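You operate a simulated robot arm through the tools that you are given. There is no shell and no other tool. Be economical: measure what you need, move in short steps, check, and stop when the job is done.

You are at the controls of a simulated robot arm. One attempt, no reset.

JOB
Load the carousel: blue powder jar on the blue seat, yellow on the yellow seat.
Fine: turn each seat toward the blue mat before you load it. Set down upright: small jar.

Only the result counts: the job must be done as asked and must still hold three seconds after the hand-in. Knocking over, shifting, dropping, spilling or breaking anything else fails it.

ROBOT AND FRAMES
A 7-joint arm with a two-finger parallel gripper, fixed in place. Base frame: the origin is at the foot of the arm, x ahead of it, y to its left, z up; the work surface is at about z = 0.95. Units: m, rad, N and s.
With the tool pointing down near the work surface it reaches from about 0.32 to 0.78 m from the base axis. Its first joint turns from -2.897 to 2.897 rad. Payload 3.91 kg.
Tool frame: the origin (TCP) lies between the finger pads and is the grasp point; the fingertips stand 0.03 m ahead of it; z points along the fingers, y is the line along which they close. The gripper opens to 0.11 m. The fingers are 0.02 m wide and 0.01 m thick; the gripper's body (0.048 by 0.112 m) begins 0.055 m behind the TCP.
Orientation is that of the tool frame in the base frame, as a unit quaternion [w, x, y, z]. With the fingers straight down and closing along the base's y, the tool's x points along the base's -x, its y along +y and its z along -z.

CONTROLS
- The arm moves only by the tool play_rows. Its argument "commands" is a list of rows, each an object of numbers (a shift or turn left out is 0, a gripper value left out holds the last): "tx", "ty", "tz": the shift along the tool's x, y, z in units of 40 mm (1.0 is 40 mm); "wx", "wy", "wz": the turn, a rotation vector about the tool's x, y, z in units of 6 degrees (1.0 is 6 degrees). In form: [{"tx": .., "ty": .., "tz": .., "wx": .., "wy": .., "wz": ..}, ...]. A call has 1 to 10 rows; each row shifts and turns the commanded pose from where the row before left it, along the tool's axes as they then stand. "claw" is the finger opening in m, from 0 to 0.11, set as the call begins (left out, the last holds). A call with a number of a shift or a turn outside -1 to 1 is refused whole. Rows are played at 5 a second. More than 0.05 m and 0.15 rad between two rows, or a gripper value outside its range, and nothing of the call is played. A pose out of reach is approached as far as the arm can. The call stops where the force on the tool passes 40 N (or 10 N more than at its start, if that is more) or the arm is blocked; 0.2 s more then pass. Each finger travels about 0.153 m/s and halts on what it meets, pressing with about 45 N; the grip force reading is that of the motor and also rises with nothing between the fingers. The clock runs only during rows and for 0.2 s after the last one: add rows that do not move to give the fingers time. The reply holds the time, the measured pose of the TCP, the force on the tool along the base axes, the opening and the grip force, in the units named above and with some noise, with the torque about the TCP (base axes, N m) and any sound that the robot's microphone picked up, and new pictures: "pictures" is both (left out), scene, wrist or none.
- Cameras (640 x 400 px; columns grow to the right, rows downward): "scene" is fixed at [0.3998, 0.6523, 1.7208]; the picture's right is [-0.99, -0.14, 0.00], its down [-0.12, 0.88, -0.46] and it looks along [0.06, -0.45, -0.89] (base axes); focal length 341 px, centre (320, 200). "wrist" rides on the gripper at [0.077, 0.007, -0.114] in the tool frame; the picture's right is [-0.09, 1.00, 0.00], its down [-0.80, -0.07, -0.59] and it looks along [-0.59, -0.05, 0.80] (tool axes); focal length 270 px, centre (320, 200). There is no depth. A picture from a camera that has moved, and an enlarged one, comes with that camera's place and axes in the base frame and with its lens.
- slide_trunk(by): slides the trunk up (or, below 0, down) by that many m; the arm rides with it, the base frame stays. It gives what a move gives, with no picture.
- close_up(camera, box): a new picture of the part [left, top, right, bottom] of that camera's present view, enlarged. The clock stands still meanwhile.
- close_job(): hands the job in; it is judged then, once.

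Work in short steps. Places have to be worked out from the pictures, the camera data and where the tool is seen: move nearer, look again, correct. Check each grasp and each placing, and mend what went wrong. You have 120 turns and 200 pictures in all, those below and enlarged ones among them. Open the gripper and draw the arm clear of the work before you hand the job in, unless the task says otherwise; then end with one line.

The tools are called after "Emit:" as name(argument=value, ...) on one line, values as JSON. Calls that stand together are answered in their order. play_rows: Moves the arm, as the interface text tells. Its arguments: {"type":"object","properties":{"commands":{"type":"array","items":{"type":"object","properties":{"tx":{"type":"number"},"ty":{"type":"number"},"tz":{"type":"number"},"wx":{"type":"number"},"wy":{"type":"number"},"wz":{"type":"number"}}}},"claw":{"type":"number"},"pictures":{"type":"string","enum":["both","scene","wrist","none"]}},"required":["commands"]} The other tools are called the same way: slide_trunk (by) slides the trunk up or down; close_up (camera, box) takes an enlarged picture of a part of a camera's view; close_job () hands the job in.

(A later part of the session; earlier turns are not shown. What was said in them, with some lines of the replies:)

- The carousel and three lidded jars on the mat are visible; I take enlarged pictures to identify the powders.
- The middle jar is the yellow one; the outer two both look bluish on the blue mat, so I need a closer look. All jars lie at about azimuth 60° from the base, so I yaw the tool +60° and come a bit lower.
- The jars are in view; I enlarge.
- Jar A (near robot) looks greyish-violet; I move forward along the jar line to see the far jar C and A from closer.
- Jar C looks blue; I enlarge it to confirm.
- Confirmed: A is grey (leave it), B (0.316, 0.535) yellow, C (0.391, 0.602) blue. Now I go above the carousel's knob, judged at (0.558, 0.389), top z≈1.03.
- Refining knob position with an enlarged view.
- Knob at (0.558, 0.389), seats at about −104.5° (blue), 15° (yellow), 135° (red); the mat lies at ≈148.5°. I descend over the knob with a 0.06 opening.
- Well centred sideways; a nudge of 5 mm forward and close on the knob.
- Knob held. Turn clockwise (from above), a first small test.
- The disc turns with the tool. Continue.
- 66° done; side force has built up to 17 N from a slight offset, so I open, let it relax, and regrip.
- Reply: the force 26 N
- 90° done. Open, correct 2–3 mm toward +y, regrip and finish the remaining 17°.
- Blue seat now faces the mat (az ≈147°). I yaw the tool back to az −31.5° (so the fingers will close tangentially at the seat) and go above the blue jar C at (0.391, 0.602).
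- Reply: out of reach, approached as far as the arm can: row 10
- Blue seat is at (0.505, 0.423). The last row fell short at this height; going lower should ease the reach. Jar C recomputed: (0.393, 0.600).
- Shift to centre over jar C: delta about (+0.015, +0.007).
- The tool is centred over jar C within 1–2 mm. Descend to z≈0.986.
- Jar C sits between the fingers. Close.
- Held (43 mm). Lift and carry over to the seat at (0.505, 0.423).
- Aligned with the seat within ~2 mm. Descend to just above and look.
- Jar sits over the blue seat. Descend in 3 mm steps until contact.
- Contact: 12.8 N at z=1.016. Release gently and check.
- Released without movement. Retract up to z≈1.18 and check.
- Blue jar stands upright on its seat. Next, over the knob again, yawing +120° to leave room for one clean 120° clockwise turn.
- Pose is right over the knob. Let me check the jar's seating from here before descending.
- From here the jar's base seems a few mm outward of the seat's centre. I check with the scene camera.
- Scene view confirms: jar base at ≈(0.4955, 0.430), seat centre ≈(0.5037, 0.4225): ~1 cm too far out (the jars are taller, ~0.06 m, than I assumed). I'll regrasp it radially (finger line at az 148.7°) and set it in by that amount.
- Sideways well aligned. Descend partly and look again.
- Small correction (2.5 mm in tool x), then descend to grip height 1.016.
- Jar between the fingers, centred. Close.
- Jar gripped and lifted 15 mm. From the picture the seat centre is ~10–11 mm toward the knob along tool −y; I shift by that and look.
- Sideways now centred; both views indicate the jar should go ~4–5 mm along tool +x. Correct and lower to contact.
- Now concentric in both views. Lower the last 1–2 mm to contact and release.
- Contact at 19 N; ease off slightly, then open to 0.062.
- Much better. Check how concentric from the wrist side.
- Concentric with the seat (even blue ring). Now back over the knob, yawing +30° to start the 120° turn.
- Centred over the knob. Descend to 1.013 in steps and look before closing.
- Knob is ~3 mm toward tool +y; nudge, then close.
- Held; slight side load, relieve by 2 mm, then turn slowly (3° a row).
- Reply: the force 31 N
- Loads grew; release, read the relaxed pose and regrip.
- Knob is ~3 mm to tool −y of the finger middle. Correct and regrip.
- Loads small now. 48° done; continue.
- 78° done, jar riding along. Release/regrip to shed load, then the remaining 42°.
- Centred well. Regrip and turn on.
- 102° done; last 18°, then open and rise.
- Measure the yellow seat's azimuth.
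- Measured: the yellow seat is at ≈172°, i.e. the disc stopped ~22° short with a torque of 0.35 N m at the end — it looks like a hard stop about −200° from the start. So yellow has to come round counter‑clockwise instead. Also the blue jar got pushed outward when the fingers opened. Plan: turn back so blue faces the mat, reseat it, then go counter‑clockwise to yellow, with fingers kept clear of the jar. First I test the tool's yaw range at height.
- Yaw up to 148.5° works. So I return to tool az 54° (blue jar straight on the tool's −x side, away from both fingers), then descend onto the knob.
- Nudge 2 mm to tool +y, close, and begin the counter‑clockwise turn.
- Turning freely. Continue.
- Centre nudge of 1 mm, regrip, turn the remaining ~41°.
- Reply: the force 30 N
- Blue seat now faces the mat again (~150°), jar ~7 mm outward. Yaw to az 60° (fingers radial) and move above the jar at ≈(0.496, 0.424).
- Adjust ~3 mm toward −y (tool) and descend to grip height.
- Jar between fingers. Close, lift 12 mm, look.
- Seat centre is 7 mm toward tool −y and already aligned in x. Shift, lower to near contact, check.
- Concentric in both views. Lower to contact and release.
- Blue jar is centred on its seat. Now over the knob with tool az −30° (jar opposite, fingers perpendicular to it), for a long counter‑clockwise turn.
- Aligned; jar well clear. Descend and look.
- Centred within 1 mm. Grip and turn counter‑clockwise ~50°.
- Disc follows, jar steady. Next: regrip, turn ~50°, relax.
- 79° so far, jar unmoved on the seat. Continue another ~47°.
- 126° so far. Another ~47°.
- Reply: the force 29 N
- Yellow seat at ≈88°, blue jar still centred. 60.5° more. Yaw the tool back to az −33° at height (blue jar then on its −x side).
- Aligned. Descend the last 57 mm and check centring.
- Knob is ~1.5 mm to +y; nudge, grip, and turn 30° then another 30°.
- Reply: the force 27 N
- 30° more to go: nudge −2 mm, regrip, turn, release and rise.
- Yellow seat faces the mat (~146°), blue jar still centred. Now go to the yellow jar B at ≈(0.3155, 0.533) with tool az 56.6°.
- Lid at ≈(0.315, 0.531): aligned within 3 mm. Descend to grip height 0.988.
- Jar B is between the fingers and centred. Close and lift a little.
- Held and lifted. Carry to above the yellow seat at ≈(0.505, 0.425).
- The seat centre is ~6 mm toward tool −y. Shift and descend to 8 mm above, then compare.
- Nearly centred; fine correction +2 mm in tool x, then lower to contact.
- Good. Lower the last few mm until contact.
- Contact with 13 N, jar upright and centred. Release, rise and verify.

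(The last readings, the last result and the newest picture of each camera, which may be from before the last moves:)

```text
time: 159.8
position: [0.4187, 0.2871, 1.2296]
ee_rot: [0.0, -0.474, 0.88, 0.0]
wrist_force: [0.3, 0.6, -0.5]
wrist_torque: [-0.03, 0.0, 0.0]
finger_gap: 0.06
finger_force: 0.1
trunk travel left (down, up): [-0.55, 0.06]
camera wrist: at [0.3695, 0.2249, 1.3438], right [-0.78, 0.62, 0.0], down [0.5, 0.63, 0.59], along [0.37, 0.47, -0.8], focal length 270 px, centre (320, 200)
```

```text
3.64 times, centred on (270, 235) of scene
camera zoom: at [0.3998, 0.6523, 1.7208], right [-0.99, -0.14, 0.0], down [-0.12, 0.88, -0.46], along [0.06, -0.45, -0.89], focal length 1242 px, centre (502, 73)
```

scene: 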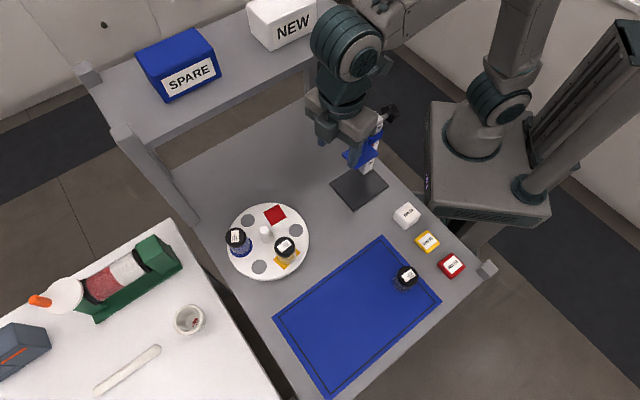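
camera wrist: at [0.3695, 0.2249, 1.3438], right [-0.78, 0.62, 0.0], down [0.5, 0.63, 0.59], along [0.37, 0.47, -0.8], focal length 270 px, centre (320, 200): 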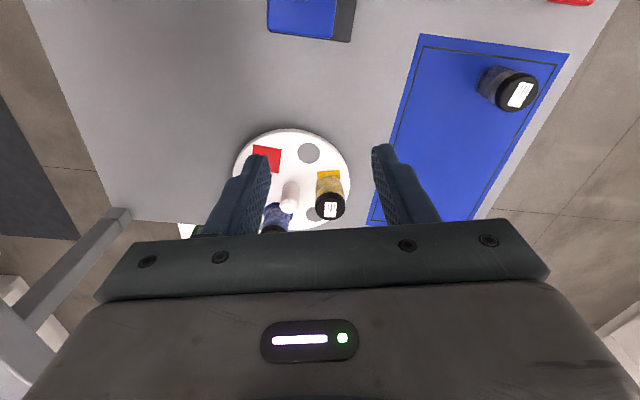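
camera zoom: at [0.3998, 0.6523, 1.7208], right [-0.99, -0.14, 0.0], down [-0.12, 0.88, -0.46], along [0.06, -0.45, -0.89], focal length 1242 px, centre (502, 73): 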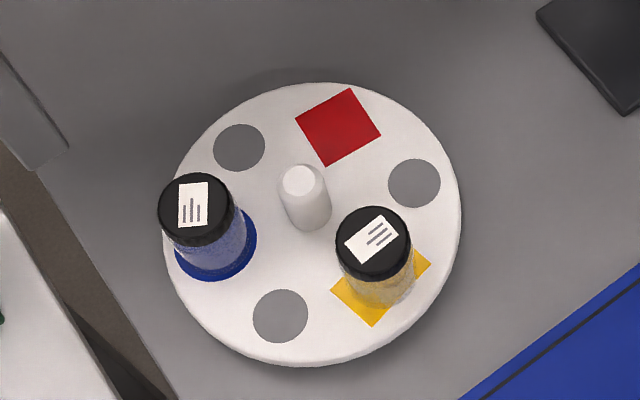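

Both jars stand upright and centred on their seats; everything else is untouched. I raise the arm a little with the gripper open, then hand in.

Emit:
play_rows(commands=[{"tz": -0.8}, {"tz": -0.8}, {}, {}], claw=0.08, pictures="scene")

```text
time: 160.8
position: [0.4184, 0.2907, 1.2926]
ee_rot: [0.0, -0.474, 0.881, 0.0]
wrist_force: [0.0, 0.7, -1.2]
wrist_torque: [0.0, -0.03, -0.04]
finger_gap: 0.0801
finger_force: 0.1
trunk travel left (down, up): [-0.55, 0.06]
```

scene: 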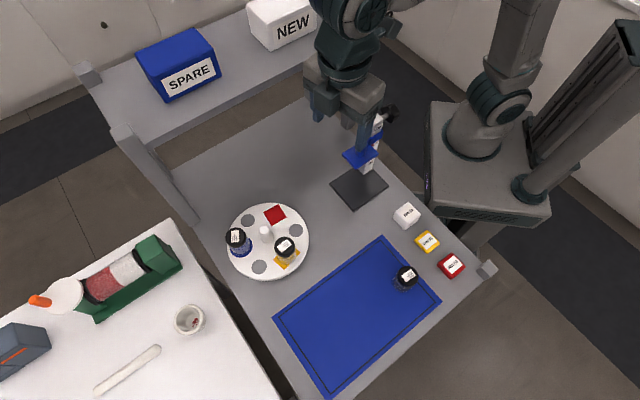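

The arm is clear and the scene is stable, so I hand in.

Emit:
close_job()

```text
The job is handed in.
```

The blue jar is on the blue seat and the yellow jar on the yellow seat, both upright and centred; I turned each seat toward the blue mat before its final loading, having reseated the blue jar after it got nudged outward partway through.
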